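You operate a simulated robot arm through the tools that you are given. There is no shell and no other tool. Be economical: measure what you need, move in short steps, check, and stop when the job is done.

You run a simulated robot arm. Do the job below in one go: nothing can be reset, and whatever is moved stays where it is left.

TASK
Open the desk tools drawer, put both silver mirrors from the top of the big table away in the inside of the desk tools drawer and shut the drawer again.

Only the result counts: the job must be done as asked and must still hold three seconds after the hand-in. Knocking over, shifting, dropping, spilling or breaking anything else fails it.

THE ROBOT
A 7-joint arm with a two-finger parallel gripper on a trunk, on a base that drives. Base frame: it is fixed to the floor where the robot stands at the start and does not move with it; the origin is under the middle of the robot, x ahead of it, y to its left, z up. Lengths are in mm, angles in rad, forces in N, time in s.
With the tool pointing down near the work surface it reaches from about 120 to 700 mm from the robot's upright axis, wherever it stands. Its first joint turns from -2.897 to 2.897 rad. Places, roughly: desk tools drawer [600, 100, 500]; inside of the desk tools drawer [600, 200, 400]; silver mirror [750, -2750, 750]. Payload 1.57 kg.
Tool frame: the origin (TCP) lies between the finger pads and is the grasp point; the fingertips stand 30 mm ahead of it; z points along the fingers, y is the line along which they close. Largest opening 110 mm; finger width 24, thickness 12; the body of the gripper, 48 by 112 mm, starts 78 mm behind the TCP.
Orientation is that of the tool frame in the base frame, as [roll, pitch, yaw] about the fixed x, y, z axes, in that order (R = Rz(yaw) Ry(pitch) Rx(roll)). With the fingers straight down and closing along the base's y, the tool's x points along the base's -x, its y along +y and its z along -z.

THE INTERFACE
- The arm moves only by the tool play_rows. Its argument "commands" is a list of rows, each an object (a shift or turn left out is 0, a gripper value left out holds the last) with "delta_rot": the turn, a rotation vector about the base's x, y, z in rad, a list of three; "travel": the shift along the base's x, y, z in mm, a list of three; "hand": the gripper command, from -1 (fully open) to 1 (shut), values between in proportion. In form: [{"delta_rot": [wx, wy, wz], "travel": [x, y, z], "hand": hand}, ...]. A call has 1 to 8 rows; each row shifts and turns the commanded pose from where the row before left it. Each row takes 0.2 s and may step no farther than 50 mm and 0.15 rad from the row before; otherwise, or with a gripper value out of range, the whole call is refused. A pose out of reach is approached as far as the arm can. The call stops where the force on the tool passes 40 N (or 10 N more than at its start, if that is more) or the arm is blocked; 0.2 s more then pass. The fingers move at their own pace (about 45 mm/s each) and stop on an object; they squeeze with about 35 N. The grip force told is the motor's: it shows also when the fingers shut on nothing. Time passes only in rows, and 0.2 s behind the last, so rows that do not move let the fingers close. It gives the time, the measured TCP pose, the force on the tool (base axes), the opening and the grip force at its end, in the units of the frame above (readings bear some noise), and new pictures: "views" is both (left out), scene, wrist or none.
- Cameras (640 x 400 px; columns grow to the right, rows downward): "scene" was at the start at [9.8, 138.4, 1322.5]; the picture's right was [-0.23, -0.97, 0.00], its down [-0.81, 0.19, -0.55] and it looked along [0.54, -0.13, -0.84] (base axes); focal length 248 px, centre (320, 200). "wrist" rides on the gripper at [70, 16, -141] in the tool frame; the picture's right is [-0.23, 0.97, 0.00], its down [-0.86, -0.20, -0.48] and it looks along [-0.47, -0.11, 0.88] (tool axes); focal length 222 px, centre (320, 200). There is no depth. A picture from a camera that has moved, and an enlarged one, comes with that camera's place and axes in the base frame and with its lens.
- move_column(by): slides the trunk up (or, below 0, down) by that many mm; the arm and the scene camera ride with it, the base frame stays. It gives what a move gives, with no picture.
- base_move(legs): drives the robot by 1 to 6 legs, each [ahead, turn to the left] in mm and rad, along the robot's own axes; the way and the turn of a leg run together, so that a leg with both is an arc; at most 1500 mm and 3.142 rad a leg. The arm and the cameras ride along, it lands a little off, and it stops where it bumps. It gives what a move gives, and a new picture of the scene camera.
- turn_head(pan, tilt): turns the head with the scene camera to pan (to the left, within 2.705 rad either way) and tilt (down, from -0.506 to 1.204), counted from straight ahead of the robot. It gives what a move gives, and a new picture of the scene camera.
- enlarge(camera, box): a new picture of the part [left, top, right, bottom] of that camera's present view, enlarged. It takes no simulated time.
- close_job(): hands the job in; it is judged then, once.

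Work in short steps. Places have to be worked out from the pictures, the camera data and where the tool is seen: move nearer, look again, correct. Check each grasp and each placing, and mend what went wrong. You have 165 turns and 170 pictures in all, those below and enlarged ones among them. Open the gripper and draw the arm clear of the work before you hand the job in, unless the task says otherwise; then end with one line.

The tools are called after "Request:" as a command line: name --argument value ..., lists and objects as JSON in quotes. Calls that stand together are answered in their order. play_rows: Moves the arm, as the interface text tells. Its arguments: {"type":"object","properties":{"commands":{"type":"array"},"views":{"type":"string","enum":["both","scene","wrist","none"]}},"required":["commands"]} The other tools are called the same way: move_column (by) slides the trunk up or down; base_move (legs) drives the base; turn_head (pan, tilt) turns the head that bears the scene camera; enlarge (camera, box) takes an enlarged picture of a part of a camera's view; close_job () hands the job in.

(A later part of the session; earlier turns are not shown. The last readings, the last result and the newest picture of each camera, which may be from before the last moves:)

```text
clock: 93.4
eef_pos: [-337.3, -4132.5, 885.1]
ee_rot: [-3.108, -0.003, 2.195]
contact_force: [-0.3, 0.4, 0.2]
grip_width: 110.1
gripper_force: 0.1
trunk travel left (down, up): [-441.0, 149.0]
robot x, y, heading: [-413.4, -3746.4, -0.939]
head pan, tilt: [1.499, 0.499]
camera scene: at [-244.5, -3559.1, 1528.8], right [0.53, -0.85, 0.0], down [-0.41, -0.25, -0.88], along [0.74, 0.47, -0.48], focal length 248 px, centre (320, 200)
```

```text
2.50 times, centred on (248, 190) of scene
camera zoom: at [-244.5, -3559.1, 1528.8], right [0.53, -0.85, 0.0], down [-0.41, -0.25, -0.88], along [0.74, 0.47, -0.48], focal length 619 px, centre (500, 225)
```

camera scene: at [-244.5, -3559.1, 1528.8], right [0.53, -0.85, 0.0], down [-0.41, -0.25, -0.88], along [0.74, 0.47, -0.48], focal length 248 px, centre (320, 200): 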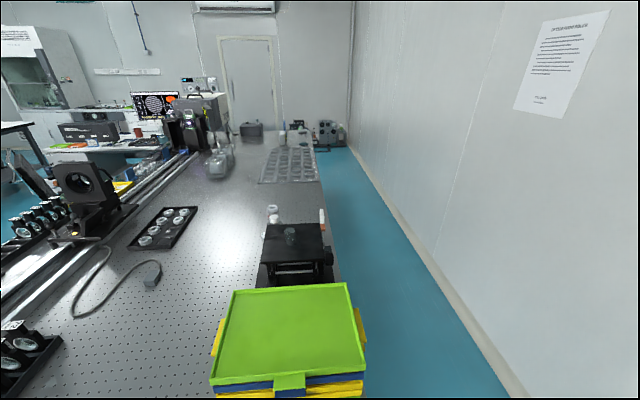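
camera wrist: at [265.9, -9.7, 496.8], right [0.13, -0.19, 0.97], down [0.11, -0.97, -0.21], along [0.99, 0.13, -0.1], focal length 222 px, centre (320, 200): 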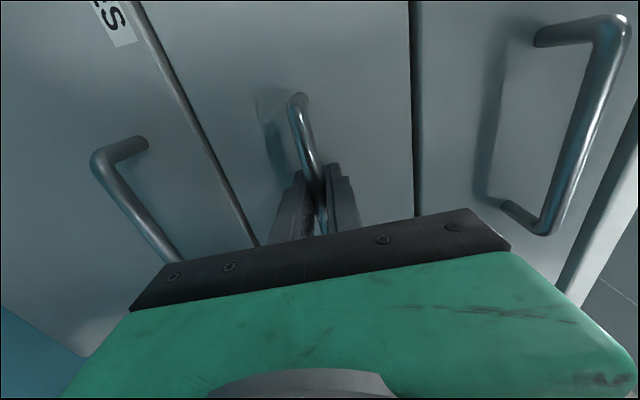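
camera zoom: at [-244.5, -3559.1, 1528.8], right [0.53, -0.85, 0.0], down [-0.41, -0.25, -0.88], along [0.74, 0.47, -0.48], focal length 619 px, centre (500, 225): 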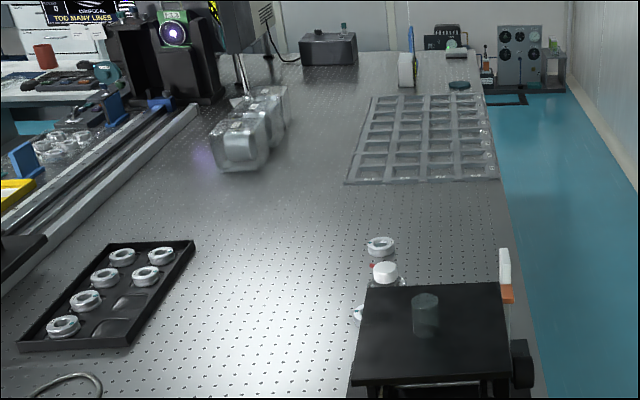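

The mirrors are the two rings behind the lab jack, about 340 mm in from the back edge. I'll park side-on behind the table (heading along it) and reach left. First forward and turn left.

Request:
base_move --legs '[[370, 0], [0, 1.575]]'

Request:
turn_head --pan 0.3 --tilt 0.6

```text
clock: 99.5
eef_pos: [186.5, -3960.3, 884.9]
ee_rot: [-3.108, -0.006, -2.503]
contact_force: [-0.2, -1.0, 0.1]
grip_width: 109.9
gripper_force: 0.1
trunk travel left (down, up): [-441.0, 149.0]
robot x, y, heading: [-198.7, -4037.7, 0.645]
head pan, tilt: [1.499, 0.499]
camera scene: at [-387.3, -3876.2, 1528.8], right [0.84, 0.55, 0.0], down [0.26, -0.4, -0.88], along [-0.48, 0.74, -0.48], focal length 248 px, centre (320, 200)
```

scene: 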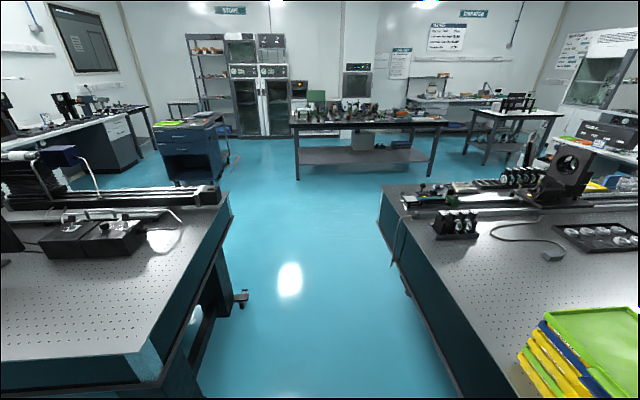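

```text
clock: 101.0
eef_pos: [185.7, -3959.5, 885.6]
ee_rot: [-3.108, -0.002, -2.502]
contact_force: [0.0, 0.0, 0.6]
grip_width: 109.9
gripper_force: 0.1
trunk travel left (down, up): [-441.0, 149.0]
robot x, y, heading: [-198.2, -4041.5, 0.647]
head pan, tilt: [0.3, 0.6]
camera scene: at [-286.2, -3880.6, 1519.7], right [0.81, -0.58, 0.0], down [-0.33, -0.46, -0.83], along [0.48, 0.67, -0.56], focal length 248 px, centre (320, 200)
```

scene: 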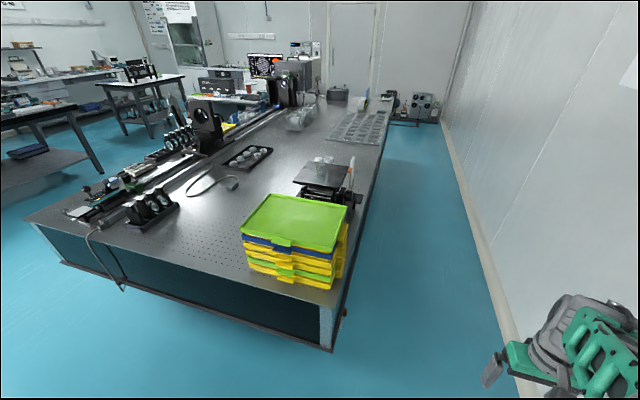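

Clearance to the table's back edge is about 60 mm, and the wall side is free. I drive 1250 along the table.

Request:
base_move --legs '[[0, -0.015], [1270, 0]]'

Request:
turn_head --pan 1.0 --tilt 0.9

```text
clock: 107.7
eef_pos: [1204.0, -3201.5, 884.4]
ee_rot: [-3.109, -0.004, -2.505]
contact_force: [0.1, -0.2, 0.5]
grip_width: 109.7
gripper_force: 0.1
trunk travel left (down, up): [-441.0, 149.0]
robot x, y, heading: [824.7, -3280.4, 0.649]
head pan, tilt: [0.3, 0.6]
camera scene: at [731.4, -3122.6, 1519.7], right [0.81, -0.58, 0.0], down [-0.33, -0.46, -0.83], along [0.48, 0.67, -0.56], focal length 248 px, centre (320, 200)
```

scene: 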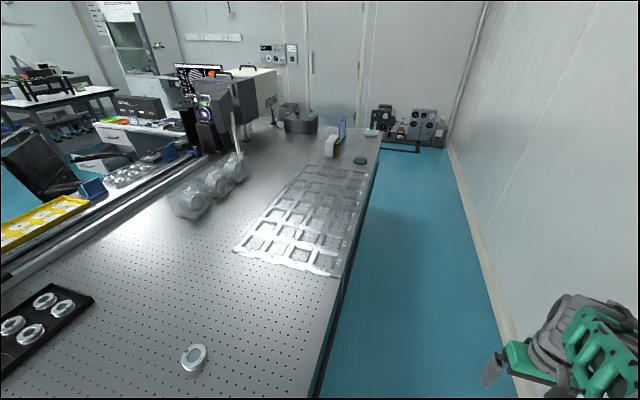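

```text
clock: 108.7
eef_pos: [1204.2, -3202.7, 885.4]
ee_rot: [-3.107, -0.003, -2.505]
contact_force: [-0.4, -0.2, -0.4]
grip_width: 109.9
gripper_force: 0.2
trunk travel left (down, up): [-441.0, 149.0]
robot x, y, heading: [820.3, -3282.2, 0.645]
head pan, tilt: [1.0, 0.901]
camera scene: at [674.1, -3119.0, 1495.0], right [1.0, 0.08, 0.0], down [0.06, -0.78, -0.62], along [-0.05, 0.62, -0.78], focal length 248 px, centre (320, 200)
```

scene: 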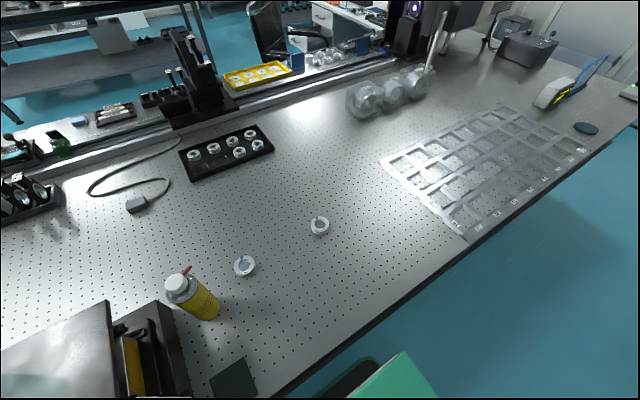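

Both discs are clearly visible now; I enlarge them.

Request:
enlarge --camera "scene" --box '[180, 120, 372, 300]'

```text
2.22 times, centred on (276, 210) of scene
camera zoom: at [674.1, -3119.0, 1495.0], right [1.0, 0.08, 0.0], down [0.06, -0.78, -0.62], along [-0.05, 0.62, -0.78], focal length 550 px, centre (418, 178)
```

zoom: 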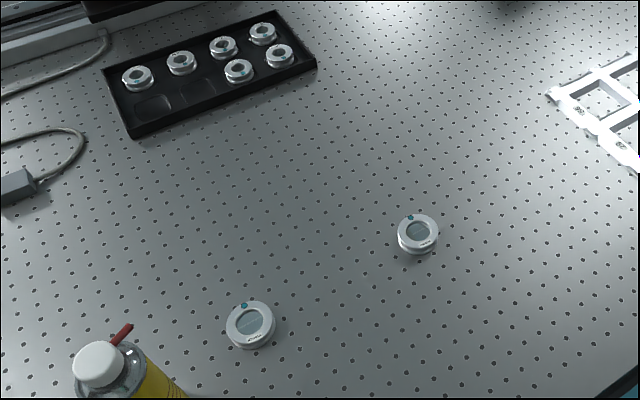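

Both mirrors are silver discs about 60 mm wide: M1 ≈ (637,-2657), M2 ≈ (417,-2822). I swing the arm left in an arc around the robot axis toward M1.

Request:
play_rows --commands '[{"travel": [-12, 44.5, 0], "delta_rot": [0, 0, 0.1182]}, {"travel": [-17.1, 42.7, 0], "delta_rot": [0, 0, 0.1182]}, {"travel": [-22.1, 40.5, 0], "delta_rot": [0, 0, 0.1182]}, {"travel": [-26.7, 37.6, 0], "delta_rot": [0, 0, 0.1182]}, {"travel": [-31, 34.1, 0], "delta_rot": [0, 0, 0.1182]}, {"travel": [-34.8, 30.4, 0], "delta_rot": [0, 0, 0.1182]}, {"travel": [-37.8, 25.8, 0], "delta_rot": [0, 0, 0.1182]}, {"travel": [-40.9, 21.3, 0], "delta_rot": [0, 0, 0.1182]}]' --views "scene"

```text
clock: 110.5
eef_pos: [981.0, -2926.4, 884.9]
ee_rot: [-3.108, -0.004, -1.556]
contact_force: [0.0, 0.2, -0.3]
grip_width: 110.2
gripper_force: 0.0
trunk travel left (down, up): [-441.0, 149.0]
robot x, y, heading: [817.8, -3279.4, 0.644]
head pan, tilt: [1.0, 0.901]
camera scene: at [674.0, -3118.9, 1494.9], right [1.0, 0.08, 0.0], down [0.06, -0.78, -0.62], along [-0.05, 0.62, -0.78], focal length 248 px, centre (320, 200)
```

scene: 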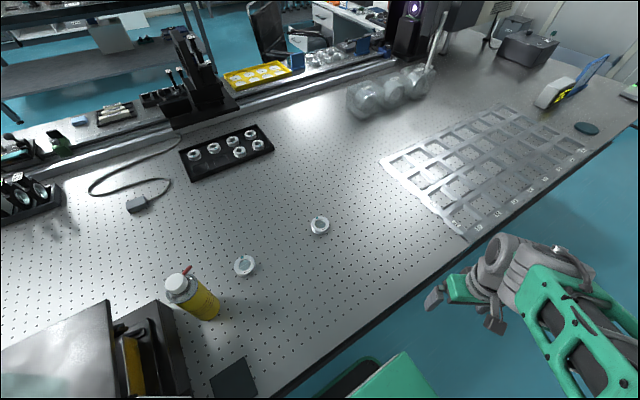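

Clear so far; I finish the arc and extend part way.

Request:
play_rows --commands '[{"travel": [-43.2, 16.4, 0], "delta_rot": [0, 0, 0.1182]}, {"travel": [-44.7, 11.1, 0], "delta_rot": [0, 0, 0.1182]}, {"travel": [-45.6, 15.7, 0], "delta_rot": [0, 0, 0.1182]}, {"travel": [-46.1, 15.4, 0], "delta_rot": [0, 0, 0.1182]}, {"travel": [-45.8, 15, 0], "delta_rot": [0, 0, 0.1182]}, {"travel": [-44.9, 15, 0], "delta_rot": [0, 0, 0.1182]}, {"travel": [-10, 45, 0]}, {"travel": [-10, 45, 0]}]' --views "both"

```text
clock: 112.3
eef_pos: [692.3, -2746.8, 882.7]
ee_rot: [-3.109, -0.005, -0.85]
contact_force: [0.8, 0.0, 0.3]
grip_width: 110.0
gripper_force: 0.1
trunk travel left (down, up): [-441.0, 149.0]
robot x, y, heading: [816.5, -3280.6, 0.65]
head pan, tilt: [1.0, 0.901]
camera scene: at [673.9, -3118.6, 1494.9], right [1.0, 0.08, 0.0], down [0.06, -0.78, -0.62], along [-0.05, 0.62, -0.78], focal length 248 px, centre (320, 200)
camera wrist: at [721.2, -2813.0, 1023.2], right [-0.88, -0.47, -0.03], down [-0.43, 0.77, 0.48], along [-0.2, 0.44, -0.88], focal length 222 px, centre (320, 200)
```

scene: 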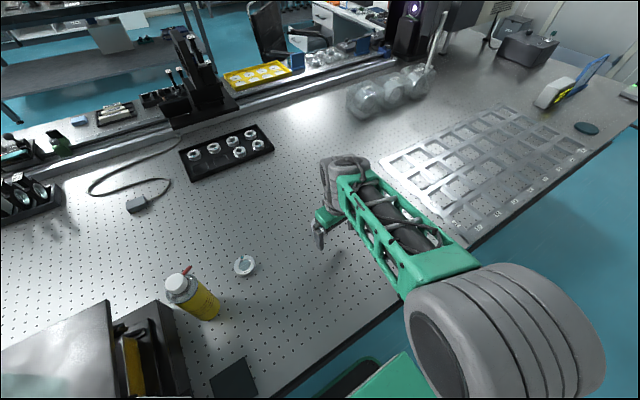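
wrist: 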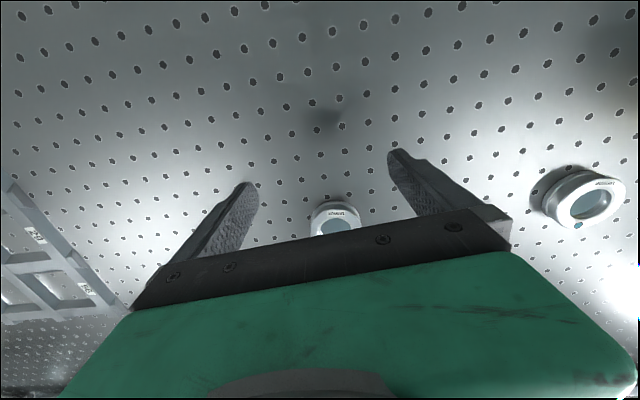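

M1 seen from the wrist: about (639,-2682) with its top nearer z≈800. I move over it, straighten the tool and look again.

Request:
play_rows --commands '[{"travel": [-27, 32, 0], "delta_rot": [-0.0215, 0.0245, 0]}, {"travel": [-26, 31, 0]}]' --views "wrist"

Request:
enlarge --camera "scene" --box '[240, 140, 400, 260]'

```text
clock: 112.9
eef_pos: [638.3, -2682.7, 883.3]
ee_rot: [-3.14, -0.005, -0.85]
contact_force: [0.2, 0.0, 0.1]
grip_width: 110.2
gripper_force: 0.2
trunk travel left (down, up): [-441.0, 149.0]
robot x, y, heading: [819.8, -3278.4, 0.651]
head pan, tilt: [1.0, 0.901]
camera wrist: at [670.6, -2746.4, 1024.0], right [-0.88, -0.47, 0.0], down [-0.42, 0.78, 0.47], along [-0.22, 0.42, -0.88], focal length 222 px, centre (320, 200)
```

wrist: 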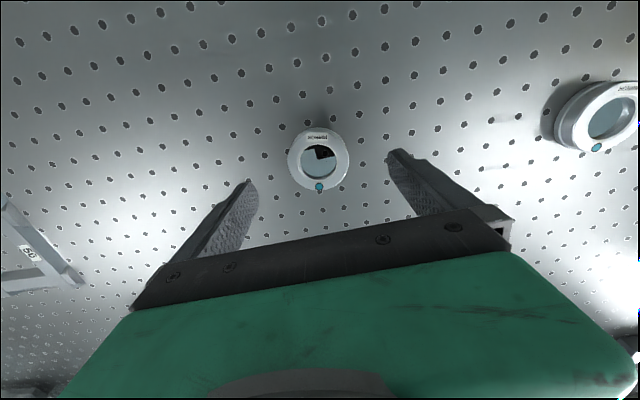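

```text
3.33 times, centred on (320, 200) of scene
camera zoom: at [673.6, -3118.2, 1494.8], right [1.0, 0.08, 0.0], down [0.06, -0.78, -0.62], along [-0.05, 0.62, -0.78], focal length 825 px, centre (320, 200)
```

zoom: 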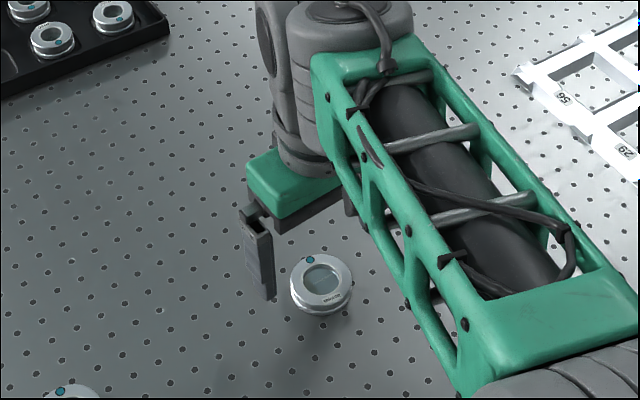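

M1 is almost exactly under the TCP. I descend 55 mm and recheck.

Request:
play_rows --commands '[{"travel": [0, 0, -28]}, {"travel": [0, 0, -27]}]' --views "wrist"

Request:
enlarge --camera "scene" --box '[270, 170, 366, 260]'

```text
clock: 113.5
eef_pos: [637.8, -2684.0, 831.0]
ee_rot: [-3.142, -0.003, -0.849]
contact_force: [-0.3, 1.2, 0.1]
grip_width: 110.3
gripper_force: 0.0
trunk travel left (down, up): [-441.0, 149.0]
robot x, y, heading: [819.2, -3283.1, 0.647]
head pan, tilt: [1.0, 0.901]
camera wrist: at [670.8, -2748.2, 971.5], right [-0.88, -0.47, 0.0], down [-0.42, 0.78, 0.48], along [-0.22, 0.42, -0.88], focal length 222 px, centre (320, 200)
```

wrist: 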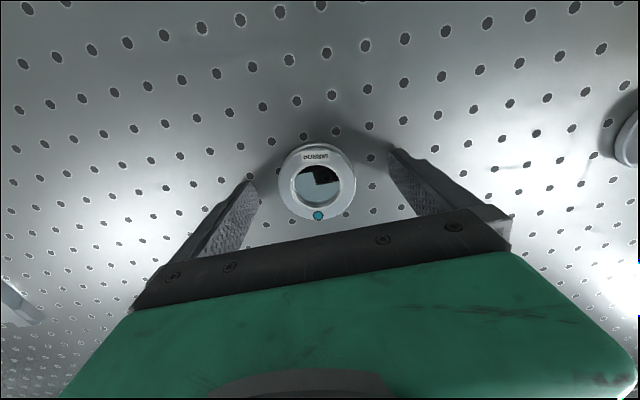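

```text
4.44 times, centred on (318, 215) of scene
camera zoom: at [673.9, -3118.8, 1494.9], right [1.0, 0.08, 0.0], down [0.06, -0.78, -0.62], along [-0.05, 0.62, -0.78], focal length 1100 px, centre (329, 133)
```

zoom: 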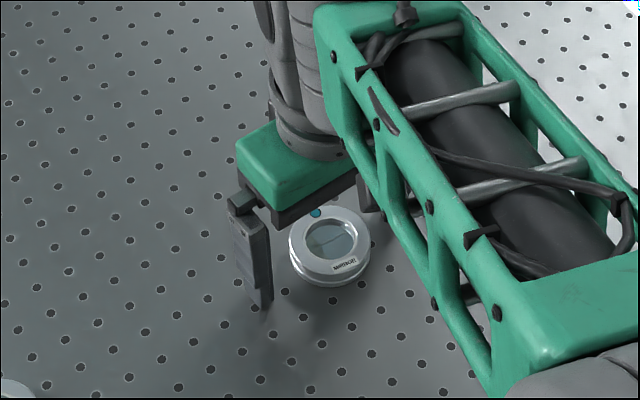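

Mirror is centred between the fingers; I shift 6 mm away from the robot and descend gently 18 mm.

Request:
play_rows --commands '[{"travel": [-3, 5, -9]}, {"travel": [0, 0, -9]}]' --views "wrist"

Request:
enlarge --camera "scene" --box '[270, 170, 366, 260]'

```text
clock: 114.0
eef_pos: [635.6, -2679.5, 830.5]
ee_rot: [-3.139, 0.002, -0.846]
contact_force: [1.2, -2.9, 13.8]
grip_width: 109.8
gripper_force: 0.1
trunk travel left (down, up): [-441.0, 149.0]
robot x, y, heading: [821.3, -3279.1, 0.643]
head pan, tilt: [1.0, 0.901]
stopped in row 2: the force on the tool passed its limit (the readings are from after the stop); the commanded pose is now the measured one
camera wrist: at [669.3, -2743.6, 970.5], right [-0.88, -0.47, 0.0], down [-0.42, 0.77, 0.48], along [-0.23, 0.42, -0.88], focal length 222 px, centre (320, 200)
```

wrist: 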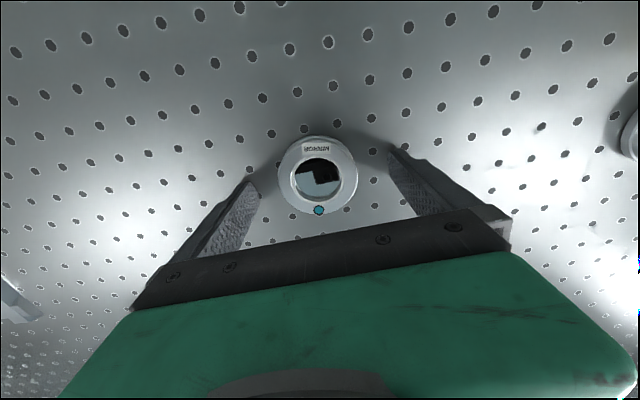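

```text
4.44 times, centred on (318, 215) of scene
camera zoom: at [675.0, -3120.5, 1495.4], right [1.0, 0.08, 0.0], down [0.06, -0.78, -0.62], along [-0.05, 0.62, -0.78], focal length 1100 px, centre (329, 133)
```

zoom: 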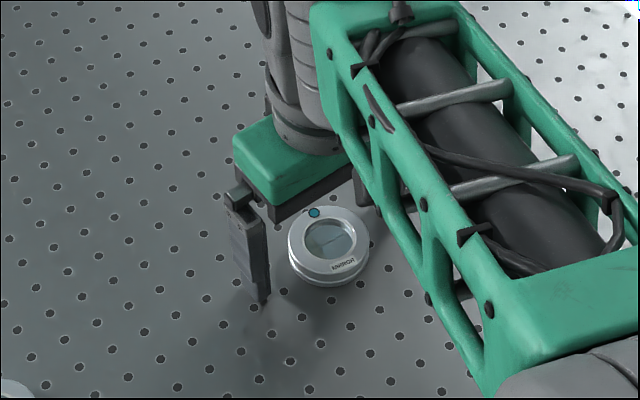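

The fingertips touched the tabletop: it is at z≈800, so the mirror top is ≈822 and the mirror lies slightly nearer the robot. I lift 3 mm, shift back 9 mm and grip.

Request:
play_rows --commands '[{"travel": [0, 0, 3]}, {"travel": [4.5, -8, 0]}, {"hand": 1}, {"hand": 1}, {"hand": 1}, {"hand": 1}, {"hand": 1}]' --views "wrist"

```text
clock: 115.6
eef_pos: [639.2, -2689.3, 830.9]
ee_rot: [3.141, -0.002, -0.848]
contact_force: [-3.2, -2.7, 8.7]
grip_width: 57.9
gripper_force: 31.8
trunk travel left (down, up): [-441.0, 149.0]
robot x, y, heading: [817.4, -3283.4, 0.646]
head pan, tilt: [1.0, 0.901]
camera wrist: at [673.3, -2752.5, 970.8], right [-0.88, -0.47, 0.0], down [-0.42, 0.77, 0.48], along [-0.23, 0.42, -0.88], focal length 222 px, centre (320, 200)
```

wrist: 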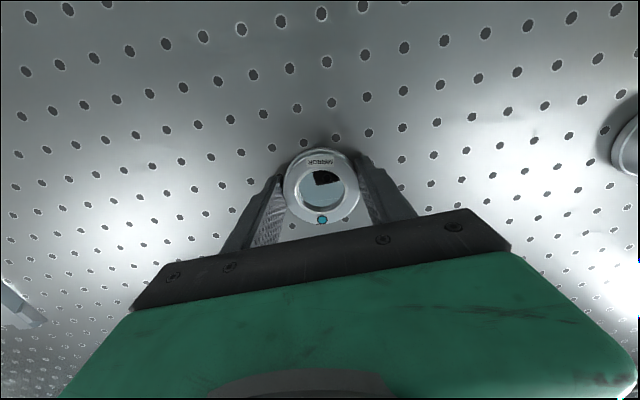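

M1 is gripped (58 mm). I lift it and check.

Request:
play_rows --commands '[{"travel": [0, 0, 20]}, {"travel": [0, 0, 40]}, {"travel": [0, 0, 40]}]' --views "wrist"

```text
clock: 116.4
eef_pos: [641.7, -2690.2, 931.9]
ee_rot: [-3.141, -0.003, -0.849]
contact_force: [0.0, -0.1, -0.6]
grip_width: 57.9
gripper_force: 34.6
trunk travel left (down, up): [-441.0, 149.0]
robot x, y, heading: [822.5, -3283.6, 0.646]
head pan, tilt: [1.0, 0.901]
camera wrist: at [674.1, -2754.1, 1072.3], right [-0.88, -0.47, 0.0], down [-0.42, 0.77, 0.48], along [-0.22, 0.42, -0.88], focal length 222 px, centre (320, 200)
```

wrist: 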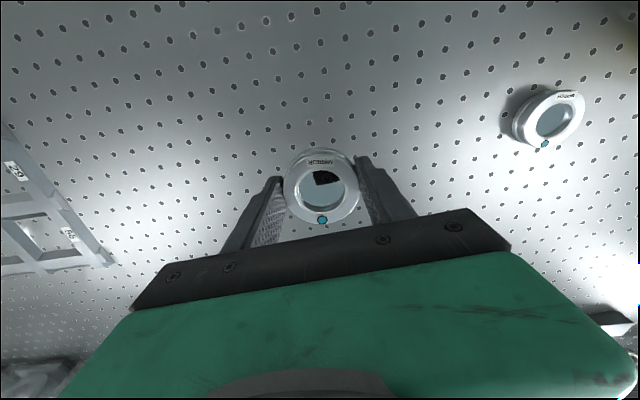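

M1 is held. M2 is at about (439,-2841). I retract and swing the arm back to the front of the robot.

Request:
play_rows --commands '[{"travel": [13.4, -44, 0]}, {"travel": [13.4, -44, 0]}, {"travel": [13.4, -44, 0]}, {"travel": [13.4, -44, 0]}, {"travel": [13.4, -44, 0]}, {"travel": [44.9, 10.5, 0], "delta_rot": [0, 0, -0.1182]}, {"travel": [45.8, 5.1, 0], "delta_rot": [0, 0, -0.1182]}, {"travel": [46.1, -0.4, 0], "delta_rot": [0, 0, -0.1182]}]' --views "none"

Request:
play_rows --commands '[{"travel": [45.6, -5.7, 0], "delta_rot": [0, 0, -0.1182]}, {"travel": [44.7, -11.1, 0], "delta_rot": [0, 0, -0.1182]}, {"travel": [43.2, -16.4, 0], "delta_rot": [0, 0, -0.1182]}, {"travel": [40.9, -21.3, 0], "delta_rot": [0, 0, -0.1182]}, {"travel": [37.8, -25.8, 0], "delta_rot": [0, 0, -0.1182]}, {"travel": [34.8, -30.4, 0], "delta_rot": [0, 0, -0.1182]}, {"travel": [31, -34.1, 0], "delta_rot": [0, 0, -0.1182]}, {"travel": [26.7, -37.6, 0], "delta_rot": [0, 0, -0.1182]}]' --views "wrist"

```text
clock: 118.2
eef_pos: [843.3, -2891.7, 929.7]
ee_rot: [3.141, -0.003, -1.206]
contact_force: [0.0, 0.4, -0.4]
grip_width: 57.7
gripper_force: 34.8
trunk travel left (down, up): [-441.0, 149.0]
robot x, y, heading: [821.6, -3278.0, 0.644]
head pan, tilt: [1.0, 0.901]
```

```text
clock: 120.0
eef_pos: [1148.5, -3073.9, 928.6]
ee_rot: [3.14, -0.002, -2.15]
contact_force: [-0.3, 0.7, -1.2]
grip_width: 57.9
gripper_force: 35.6
trunk travel left (down, up): [-441.0, 149.0]
robot x, y, heading: [821.5, -3278.6, 0.65]
head pan, tilt: [1.0, 0.901]
camera wrist: at [1096.8, -3123.7, 1070.1], right [-0.69, 0.72, 0.0], down [0.64, 0.61, 0.48], along [0.34, 0.33, -0.88], focal length 222 px, centre (320, 200)
```

wrist: 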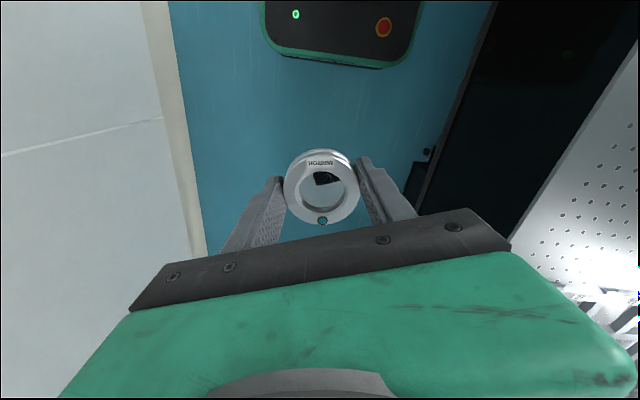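

Now I reverse out along the corridor, turn left to face the gap and drive through it.

Request:
base_move --legs '[[-1275, 0], [0, 1.56], [1500, 0], [1000, 0]]'

Request:
turn_head --pan 0.0 --tilt 0.5

```text
clock: 142.0
eef_pos: [-1893.7, -1733.1, 930.1]
ee_rot: [3.14, -0.004, -0.586]
contact_force: [-0.1, -0.3, -1.7]
grip_width: 57.8
gripper_force: 35.0
trunk travel left (down, up): [-441.0, 149.0]
robot x, y, heading: [-1688.7, -2063.0, 2.208]
head pan, tilt: [1.0, 0.901]
camera scene: at [-1850.9, -2209.7, 1494.9], right [-0.07, 1.0, 0.0], down [0.78, 0.05, -0.62], along [-0.62, -0.04, -0.78], focal length 248 px, centre (320, 200)
```

scene: 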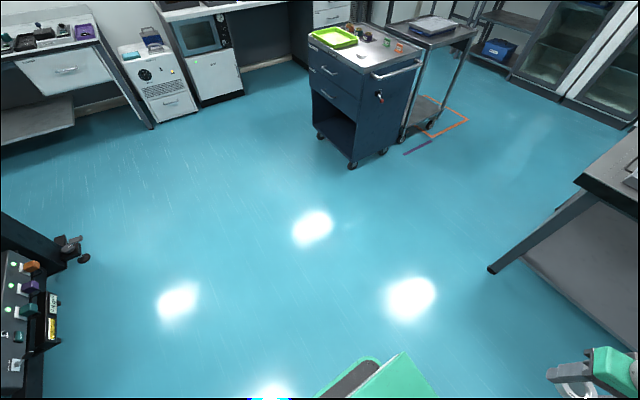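

```text
clock: 143.3
eef_pos: [-1895.4, -1734.2, 929.3]
ee_rot: [3.141, -0.003, -0.584]
contact_force: [0.2, 0.5, -0.8]
grip_width: 57.7
gripper_force: 34.8
trunk travel left (down, up): [-441.0, 149.0]
robot x, y, heading: [-1685.6, -2068.6, 2.207]
head pan, tilt: [0.0, 0.499]
camera scene: at [-1829.8, -2131.6, 1528.8], right [0.8, 0.6, 0.0], down [0.29, -0.38, -0.88], along [-0.52, 0.7, -0.48], focal length 248 px, centre (320, 200)
```

scene: 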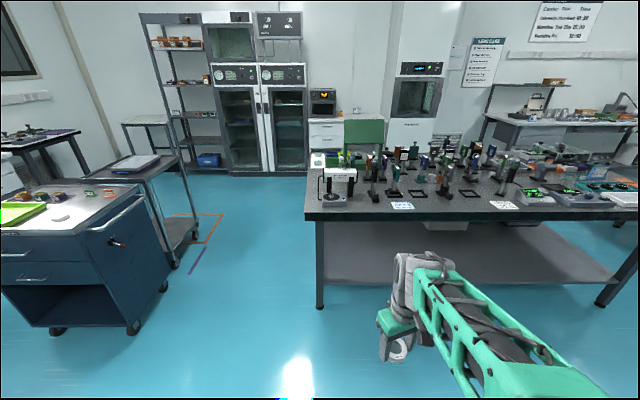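

Through the gap. I drive on into the aisle, turn right, and head back towards the drawer.

Request:
base_move --legs '[[545, 0], [0, -1.571], [1500, 0], [350, 0]]'

Request:
turn_head --pan -0.2 --tilt 0.65

```text
clock: 159.2
eef_pos: [-170.7, -339.4, 930.4]
ee_rot: [-3.141, -0.004, -2.161]
contact_force: [-0.8, 0.2, -1.3]
grip_width: 58.1
gripper_force: 35.0
trunk travel left (down, up): [-441.0, 149.0]
robot x, y, heading: [-502.9, -541.9, 0.632]
head pan, tilt: [0.0, 0.499]
camera scene: at [-567.3, -401.0, 1528.8], right [0.59, -0.81, 0.0], down [-0.39, -0.28, -0.88], along [0.71, 0.52, -0.48], focal length 248 px, centre (320, 200)
```

scene: 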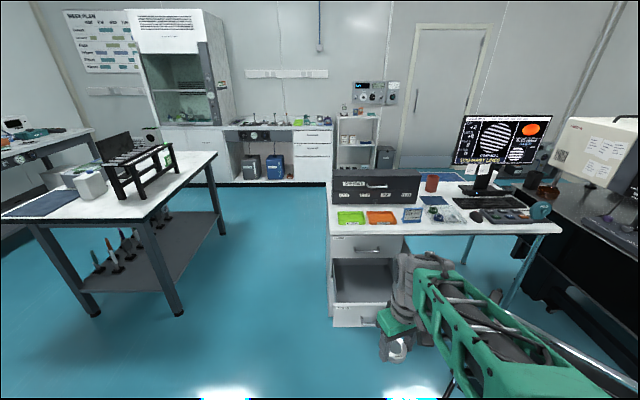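

```text
clock: 159.9
eef_pos: [-171.6, -339.0, 928.9]
ee_rot: [-3.141, -0.003, -2.161]
contact_force: [-0.2, -0.2, -0.9]
grip_width: 58.1
gripper_force: 35.8
trunk travel left (down, up): [-441.0, 149.0]
robot x, y, heading: [-501.5, -545.0, 0.63]
head pan, tilt: [-0.201, 0.649]
camera scene: at [-561.8, -418.4, 1515.5], right [0.42, -0.91, 0.0], down [-0.55, -0.25, -0.8], along [0.72, 0.34, -0.6], focal length 248 px, centre (320, 200)
```

scene: 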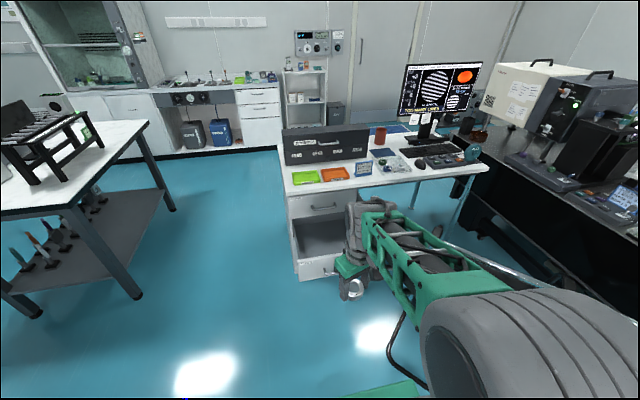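

I approach the open drawer, sidestepping slightly left for chair clearance.

Request:
base_move --legs '[[0, 0.11], [385, 0], [0, -0.105]]'

Request:
turn_head --pan 0.0 --tilt 0.95

```text
clock: 163.4
eef_pos: [113.2, -75.5, 931.3]
ee_rot: [-3.141, -0.004, -2.154]
contact_force: [0.1, -0.3, -0.8]
grip_width: 57.6
gripper_force: 35.2
trunk travel left (down, up): [-441.0, 149.0]
robot x, y, heading: [-219.9, -280.3, 0.647]
head pan, tilt: [-0.201, 0.649]
camera scene: at [-278.7, -157.2, 1515.5], right [0.42, -0.91, 0.0], down [-0.55, -0.26, -0.8], along [0.72, 0.34, -0.6], focal length 248 px, centre (320, 200)
```

scene: 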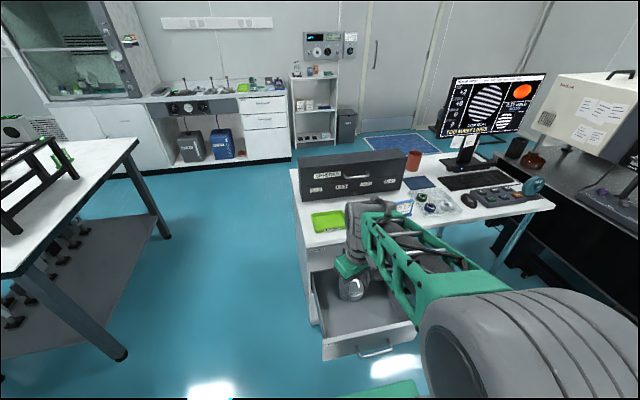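

```text
clock: 164.2
eef_pos: [112.5, -75.9, 929.1]
ee_rot: [-3.14, -0.004, -2.154]
contact_force: [0.5, 0.3, -1.5]
grip_width: 57.7
gripper_force: 34.9
trunk travel left (down, up): [-441.0, 149.0]
robot x, y, heading: [-215.7, -281.5, 0.638]
head pan, tilt: [0.0, 0.949]
camera scene: at [-299.0, -150.7, 1491.4], right [0.6, -0.8, 0.0], down [-0.65, -0.48, -0.58], along [0.47, 0.35, -0.81], focal length 248 px, centre (320, 200)
```

scene: 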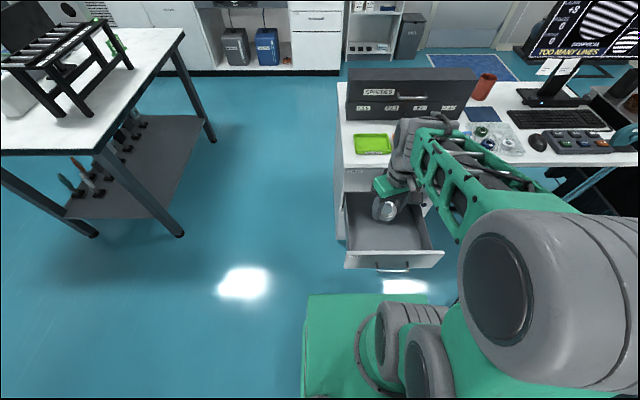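

I enlarge the drawer to measure its interior.

Request:
enlarge --camera "scene" --box '[320, 150, 480, 290]'

```text
2.86 times, centred on (400, 220) of scene
camera zoom: at [-299.0, -150.7, 1491.4], right [0.6, -0.8, 0.0], down [-0.65, -0.48, -0.58], along [0.47, 0.35, -0.81], focal length 707 px, centre (91, 143)
```

zoom: 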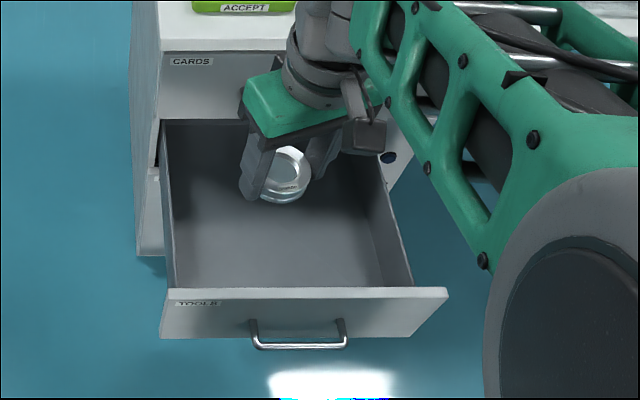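

Interior spans roughly u 110–390, v −75…−395 in drawer axes. I move above the spot (u 225, v −185).

Request:
play_rows --commands '[{"travel": [44.7, 15.3, 0]}, {"travel": [44.7, 15.3, 0]}, {"travel": [44.7, 15.3, 0]}, {"travel": [44.5, 15.2, 0]}]' --views "both"

```text
clock: 165.2
eef_pos: [293.0, -16.1, 929.2]
ee_rot: [-3.141, -0.002, -2.157]
contact_force: [-0.3, -0.2, -1.0]
grip_width: 57.9
gripper_force: 34.8
trunk travel left (down, up): [-441.0, 149.0]
robot x, y, heading: [-219.2, -282.7, 0.641]
head pan, tilt: [0.0, 0.949]
camera scene: at [-298.8, -150.6, 1491.3], right [0.6, -0.8, 0.0], down [-0.65, -0.49, -0.58], along [0.47, 0.35, -0.81], focal length 248 px, centre (320, 200)
camera wrist: at [239.8, -66.8, 1070.1], right [-0.69, 0.73, 0.0], down [0.64, 0.6, 0.48], along [0.35, 0.33, -0.88], focal length 222 px, centre (320, 200)
```

scene: 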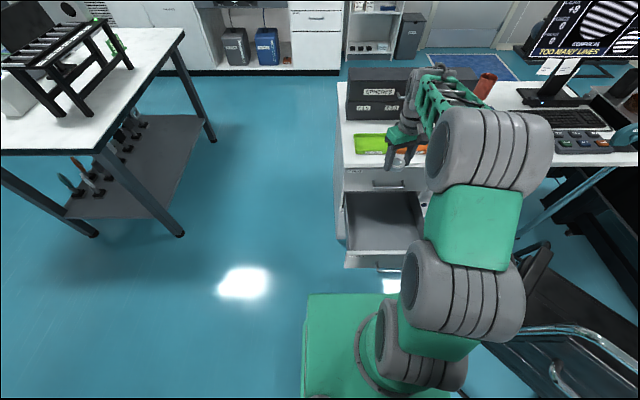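
wrist: 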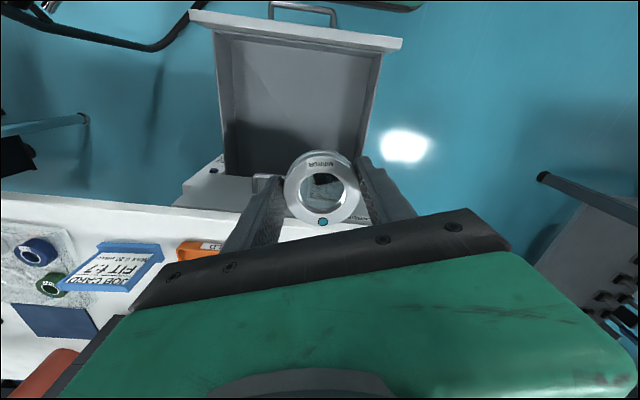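

Position verified from the wrist view (desk edge ≈ u 363). I shift 20 mm toward me and lower the trunk by 380.

Request:
play_rows --commands '[{"travel": [-16, -12, 0]}]' --views "none"

Request:
move_column --by -380

Request:
play_rows --commands '[{"travel": [0, 0, 0]}]' --views "both"

```text
clock: 165.7
eef_pos: [276.1, -29.6, 928.9]
ee_rot: [3.141, -0.003, -2.154]
contact_force: [-0.9, 0.5, -1.4]
grip_width: 58.0
gripper_force: 35.3
trunk travel left (down, up): [-441.0, 149.0]
robot x, y, heading: [-219.6, -283.1, 0.642]
head pan, tilt: [0.0, 0.949]
```

```text
clock: 169.3
eef_pos: [275.8, -29.6, 550.5]
ee_rot: [-3.141, -0.002, -2.155]
contact_force: [-0.3, -0.6, -0.5]
grip_width: 58.0
gripper_force: 35.0
trunk travel left (down, up): [-61.0, 529.0]
robot x, y, heading: [-219.2, -285.5, 0.637]
head pan, tilt: [0.0, 0.949]
```

```text
clock: 169.7
eef_pos: [276.1, -28.7, 548.7]
ee_rot: [-3.141, -0.003, -2.153]
contact_force: [-0.6, 0.3, -1.0]
grip_width: 57.9
gripper_force: 35.4
trunk travel left (down, up): [-61.0, 529.0]
robot x, y, heading: [-216.9, -280.1, 0.637]
head pan, tilt: [0.0, 0.949]
camera scene: at [-299.0, -150.7, 1111.3], right [0.6, -0.8, 0.0], down [-0.65, -0.49, -0.58], along [0.47, 0.35, -0.81], focal length 248 px, centre (320, 200)
camera wrist: at [223.2, -79.3, 689.8], right [-0.69, 0.73, 0.0], down [0.64, 0.6, 0.48], along [0.35, 0.33, -0.88], focal length 222 px, centre (320, 200)
```

scene: 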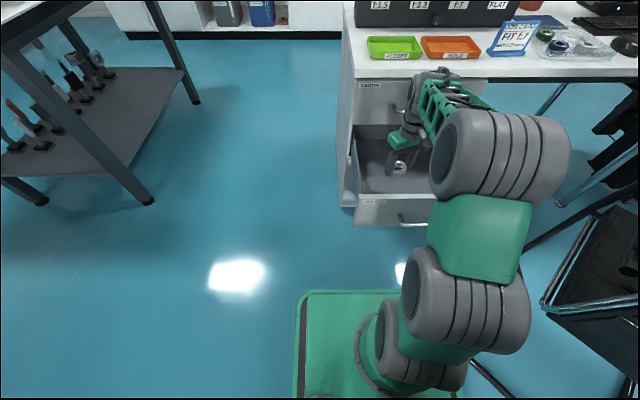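
wrist: 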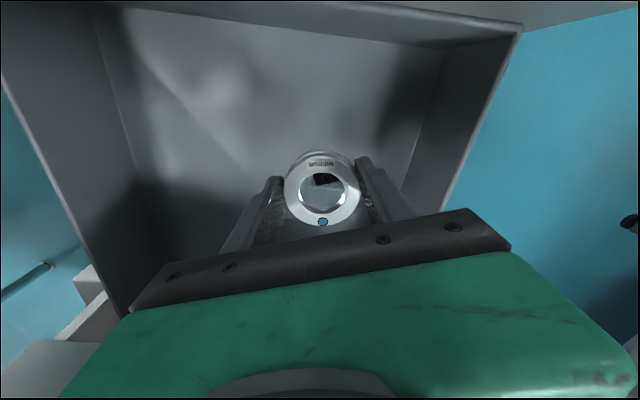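

The mirror is hovering over the drawer interior. I lower the trunk 58 more, then step down by arm until contact.

Request:
move_column --by -58

Request:
play_rows --commands '[{"travel": [0, 0, -20]}, {"travel": [0, 0, -10]}, {"travel": [0, 0, -10]}]' --views "both"

```text
clock: 170.7
eef_pos: [276.0, -29.6, 490.9]
ee_rot: [3.141, -0.004, -2.156]
contact_force: [-0.2, 0.3, -1.2]
grip_width: 57.9
gripper_force: 35.2
trunk travel left (down, up): [-3.0, 587.0]
robot x, y, heading: [-219.5, -282.8, 0.638]
head pan, tilt: [0.0, 0.949]
```

```text
clock: 171.5
eef_pos: [276.1, -29.7, 450.0]
ee_rot: [-3.14, -0.003, -2.153]
contact_force: [-1.4, -0.2, 1.5]
grip_width: 57.9
gripper_force: 35.3
trunk travel left (down, up): [-3.0, 587.0]
robot x, y, heading: [-215.2, -280.9, 0.645]
head pan, tilt: [0.0, 0.949]
camera scene: at [-299.2, -150.8, 1053.4], right [0.6, -0.8, 0.0], down [-0.65, -0.49, -0.58], along [0.47, 0.35, -0.81], focal length 248 px, centre (320, 200)
camera wrist: at [223.8, -79.8, 590.8], right [-0.69, 0.73, 0.0], down [0.64, 0.6, 0.48], along [0.35, 0.33, -0.88], focal length 222 px, centre (320, 200)
```

scene: 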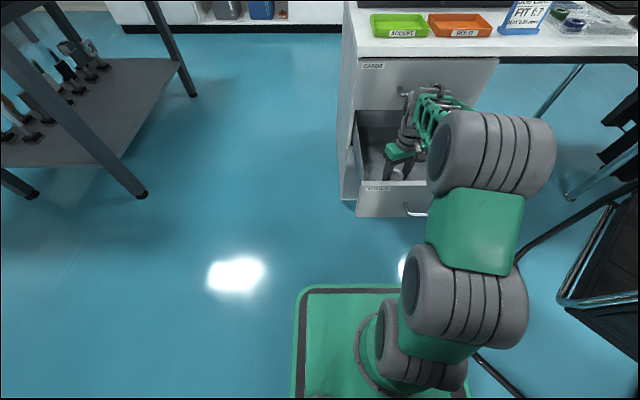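
wrist: 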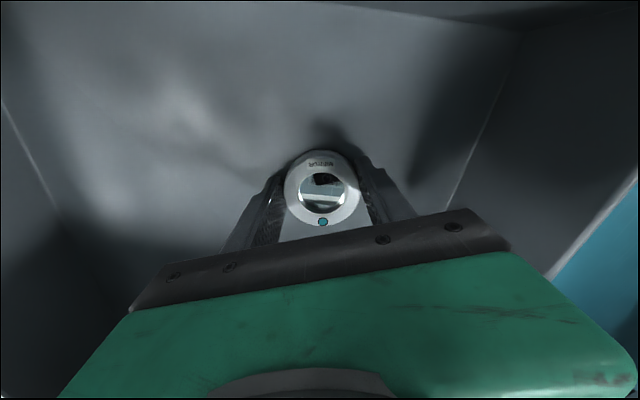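

Still free; I step down further until contact.

Request:
play_rows --commands '[{"travel": [0, 0, -7]}, {"travel": [0, 0, -7]}, {"travel": [0, 0, -6]}, {"travel": [0, 0, -6]}]' --views "wrist"

```text
clock: 172.0
eef_pos: [280.6, -26.2, 451.1]
ee_rot: [-3.13, 0.015, -2.152]
contact_force: [0.5, 2.3, 13.0]
grip_width: 58.1
gripper_force: 35.1
trunk travel left (down, up): [-3.0, 587.0]
robot x, y, heading: [-218.8, -281.4, 0.639]
head pan, tilt: [0.0, 0.949]
stopped in row 2: the force on the tool passed its limit (the readings are from after the stop); the commanded pose is now the measured one
camera wrist: at [225.8, -77.8, 589.8], right [-0.69, 0.72, -0.01], down [0.63, 0.6, 0.49], along [0.36, 0.34, -0.87], focal length 222 px, centre (320, 200)
```

wrist: 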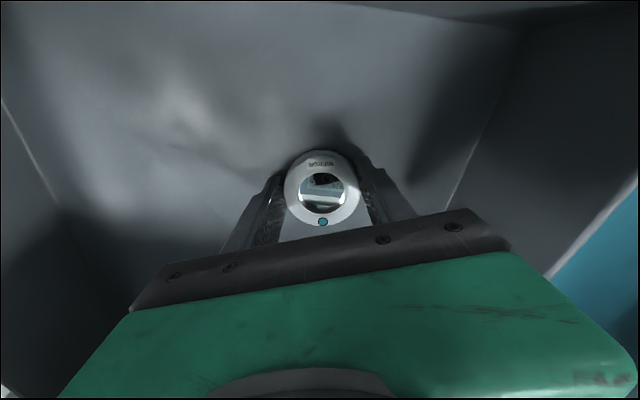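

Contact at z≈451 (mirror bottom ≈420). I check in the scene view whether it's the drawer floor.

Request:
enlarge --camera "scene" --box '[340, 60, 468, 220]'

```text
2.50 times, centred on (404, 140) of scene
camera zoom: at [-299.7, -151.0, 1053.2], right [0.6, -0.8, 0.0], down [-0.65, -0.49, -0.58], along [0.47, 0.35, -0.81], focal length 619 px, centre (110, 350)
```

zoom: 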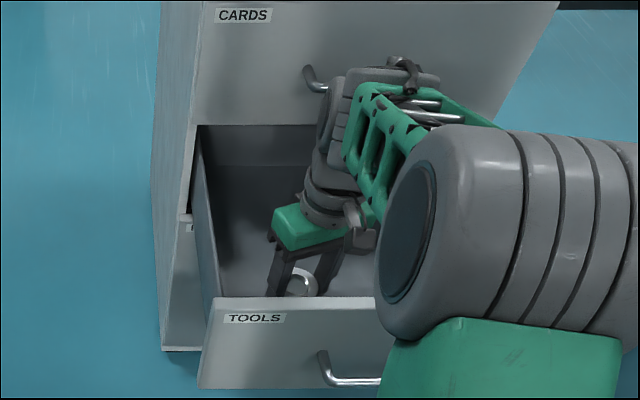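

To be sure the contact isn't the wrist against the CARDS handle, I lift, shift 25 mm toward the front panel and descend again.

Request:
play_rows --commands '[{"travel": [0, 0, 10]}, {"travel": [-25, -18, 0], "delta_rot": [0.0, 0.0, 0.0]}, {"travel": [0, 0, -6]}, {"travel": [0, 0, -5]}, {"travel": [0, 0, -5]}, {"travel": [0, 0, -5]}, {"travel": [0, 0, -5]}]' --views "wrist"

```text
clock: 173.2
eef_pos: [259.6, -41.6, 450.7]
ee_rot: [-3.125, 0.026, -2.149]
contact_force: [-1.0, 2.6, 14.0]
grip_width: 57.8
gripper_force: 34.5
trunk travel left (down, up): [-3.0, 587.0]
robot x, y, heading: [-216.8, -282.5, 0.644]
head pan, tilt: [0.0, 0.949]
stopped in row 6: the force on the tool passed its limit (the readings are from after the stop); the commanded pose is now the measured one
camera wrist: at [202.5, -95.1, 589.1], right [-0.69, 0.72, -0.01], down [0.62, 0.6, 0.5], along [0.37, 0.34, -0.86], focal length 222 px, centre (320, 200)
```

wrist: 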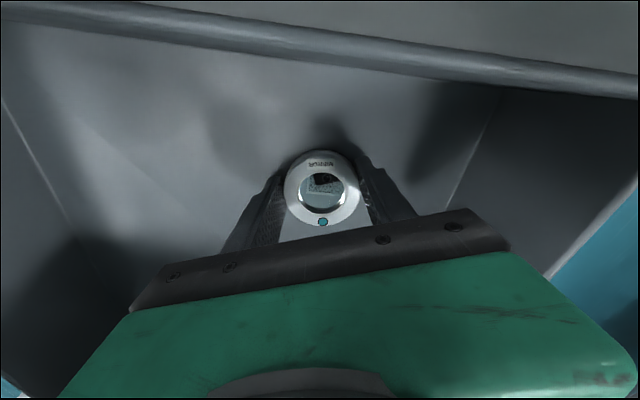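

Same height again, so it is the drawer floor. I ease up 2 mm and open the gripper.

Request:
play_rows --commands '[{"travel": [3, 2, 2]}, {"hand": 0.3}, {"hand": -0.1}, {"hand": -0.3}, {"hand": -0.3}]' --views "wrist"

```text
clock: 174.4
eef_pos: [261.1, -42.1, 452.1]
ee_rot: [-3.128, 0.023, -2.153]
contact_force: [5.1, -4.6, 6.9]
grip_width: 65.5
gripper_force: 0.0
trunk travel left (down, up): [-3.0, 587.0]
robot x, y, heading: [-219.3, -282.6, 0.642]
head pan, tilt: [0.0, 0.949]
camera wrist: at [205.0, -93.7, 589.5], right [-0.69, 0.72, -0.01], down [0.62, 0.6, 0.5], along [0.37, 0.34, -0.87], focal length 222 px, centre (320, 200)
```

wrist: 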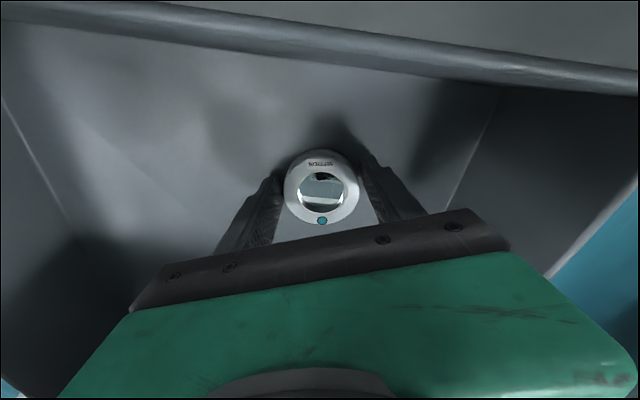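

The mirror stayed put on the floor. I open fully and lift out.

Request:
play_rows --commands '[{"hand": -0.7}, {"hand": -0.7}, {"travel": [2, 2, 10]}, {"travel": [2, 2, 30]}, {"travel": [0, 0, 40]}, {"travel": [0, 0, 40]}]' --views "wrist"

Request:
move_column --by 300

Request:
play_rows --commands '[{"travel": [0, 0, 0], "hand": -1}]' --views "both"

```text
clock: 175.8
eef_pos: [266.9, -36.9, 568.4]
ee_rot: [-3.13, 0.019, -2.154]
contact_force: [0.0, 0.5, -0.8]
grip_width: 93.6
gripper_force: 0.0
trunk travel left (down, up): [-3.0, 587.0]
robot x, y, heading: [-218.5, -280.8, 0.638]
head pan, tilt: [0.0, 0.949]
camera wrist: at [210.9, -90.1, 707.1], right [-0.69, 0.72, -0.01], down [0.63, 0.6, 0.5], along [0.37, 0.34, -0.87], focal length 222 px, centre (320, 200)
```

wrist: 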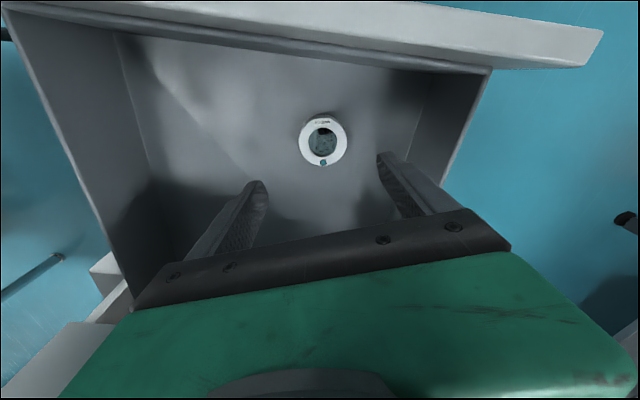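

```text
clock: 178.8
eef_pos: [267.0, -37.7, 868.1]
ee_rot: [-3.126, 0.02, -2.153]
contact_force: [-0.8, 1.1, 0.7]
grip_width: 93.6
gripper_force: 0.1
trunk travel left (down, up): [-303.0, 287.0]
robot x, y, heading: [-221.2, -284.9, 0.646]
head pan, tilt: [0.0, 0.949]
```

```text
clock: 179.2
eef_pos: [266.9, -37.5, 868.3]
ee_rot: [-3.127, 0.022, -2.152]
contact_force: [0.7, 0.2, -0.6]
grip_width: 110.1
gripper_force: 0.3
trunk travel left (down, up): [-303.0, 287.0]
robot x, y, heading: [-215.1, -281.2, 0.641]
head pan, tilt: [0.0, 0.949]
camera scene: at [-299.2, -150.8, 1353.3], right [0.6, -0.8, 0.0], down [-0.65, -0.49, -0.58], along [0.47, 0.35, -0.81], focal length 248 px, centre (320, 200)
camera wrist: at [211.0, -90.0, 1007.1], right [-0.69, 0.72, -0.01], down [0.62, 0.6, 0.5], along [0.37, 0.34, -0.87], focal length 222 px, centre (320, 200)
```

scene: 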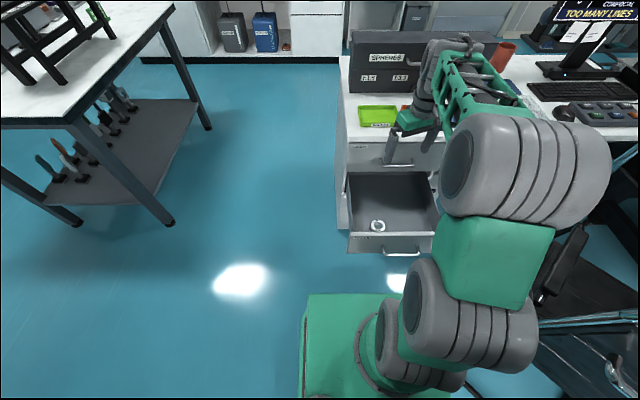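
wrist: 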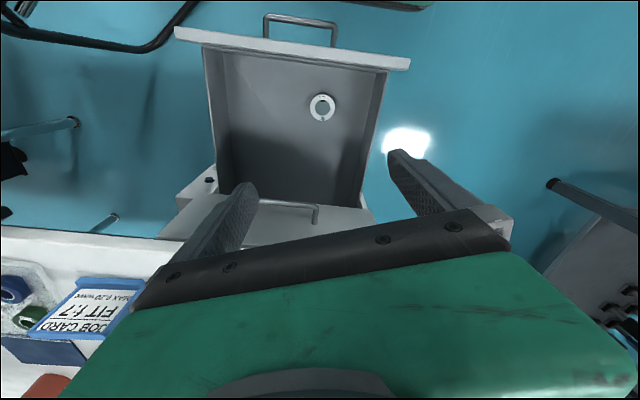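

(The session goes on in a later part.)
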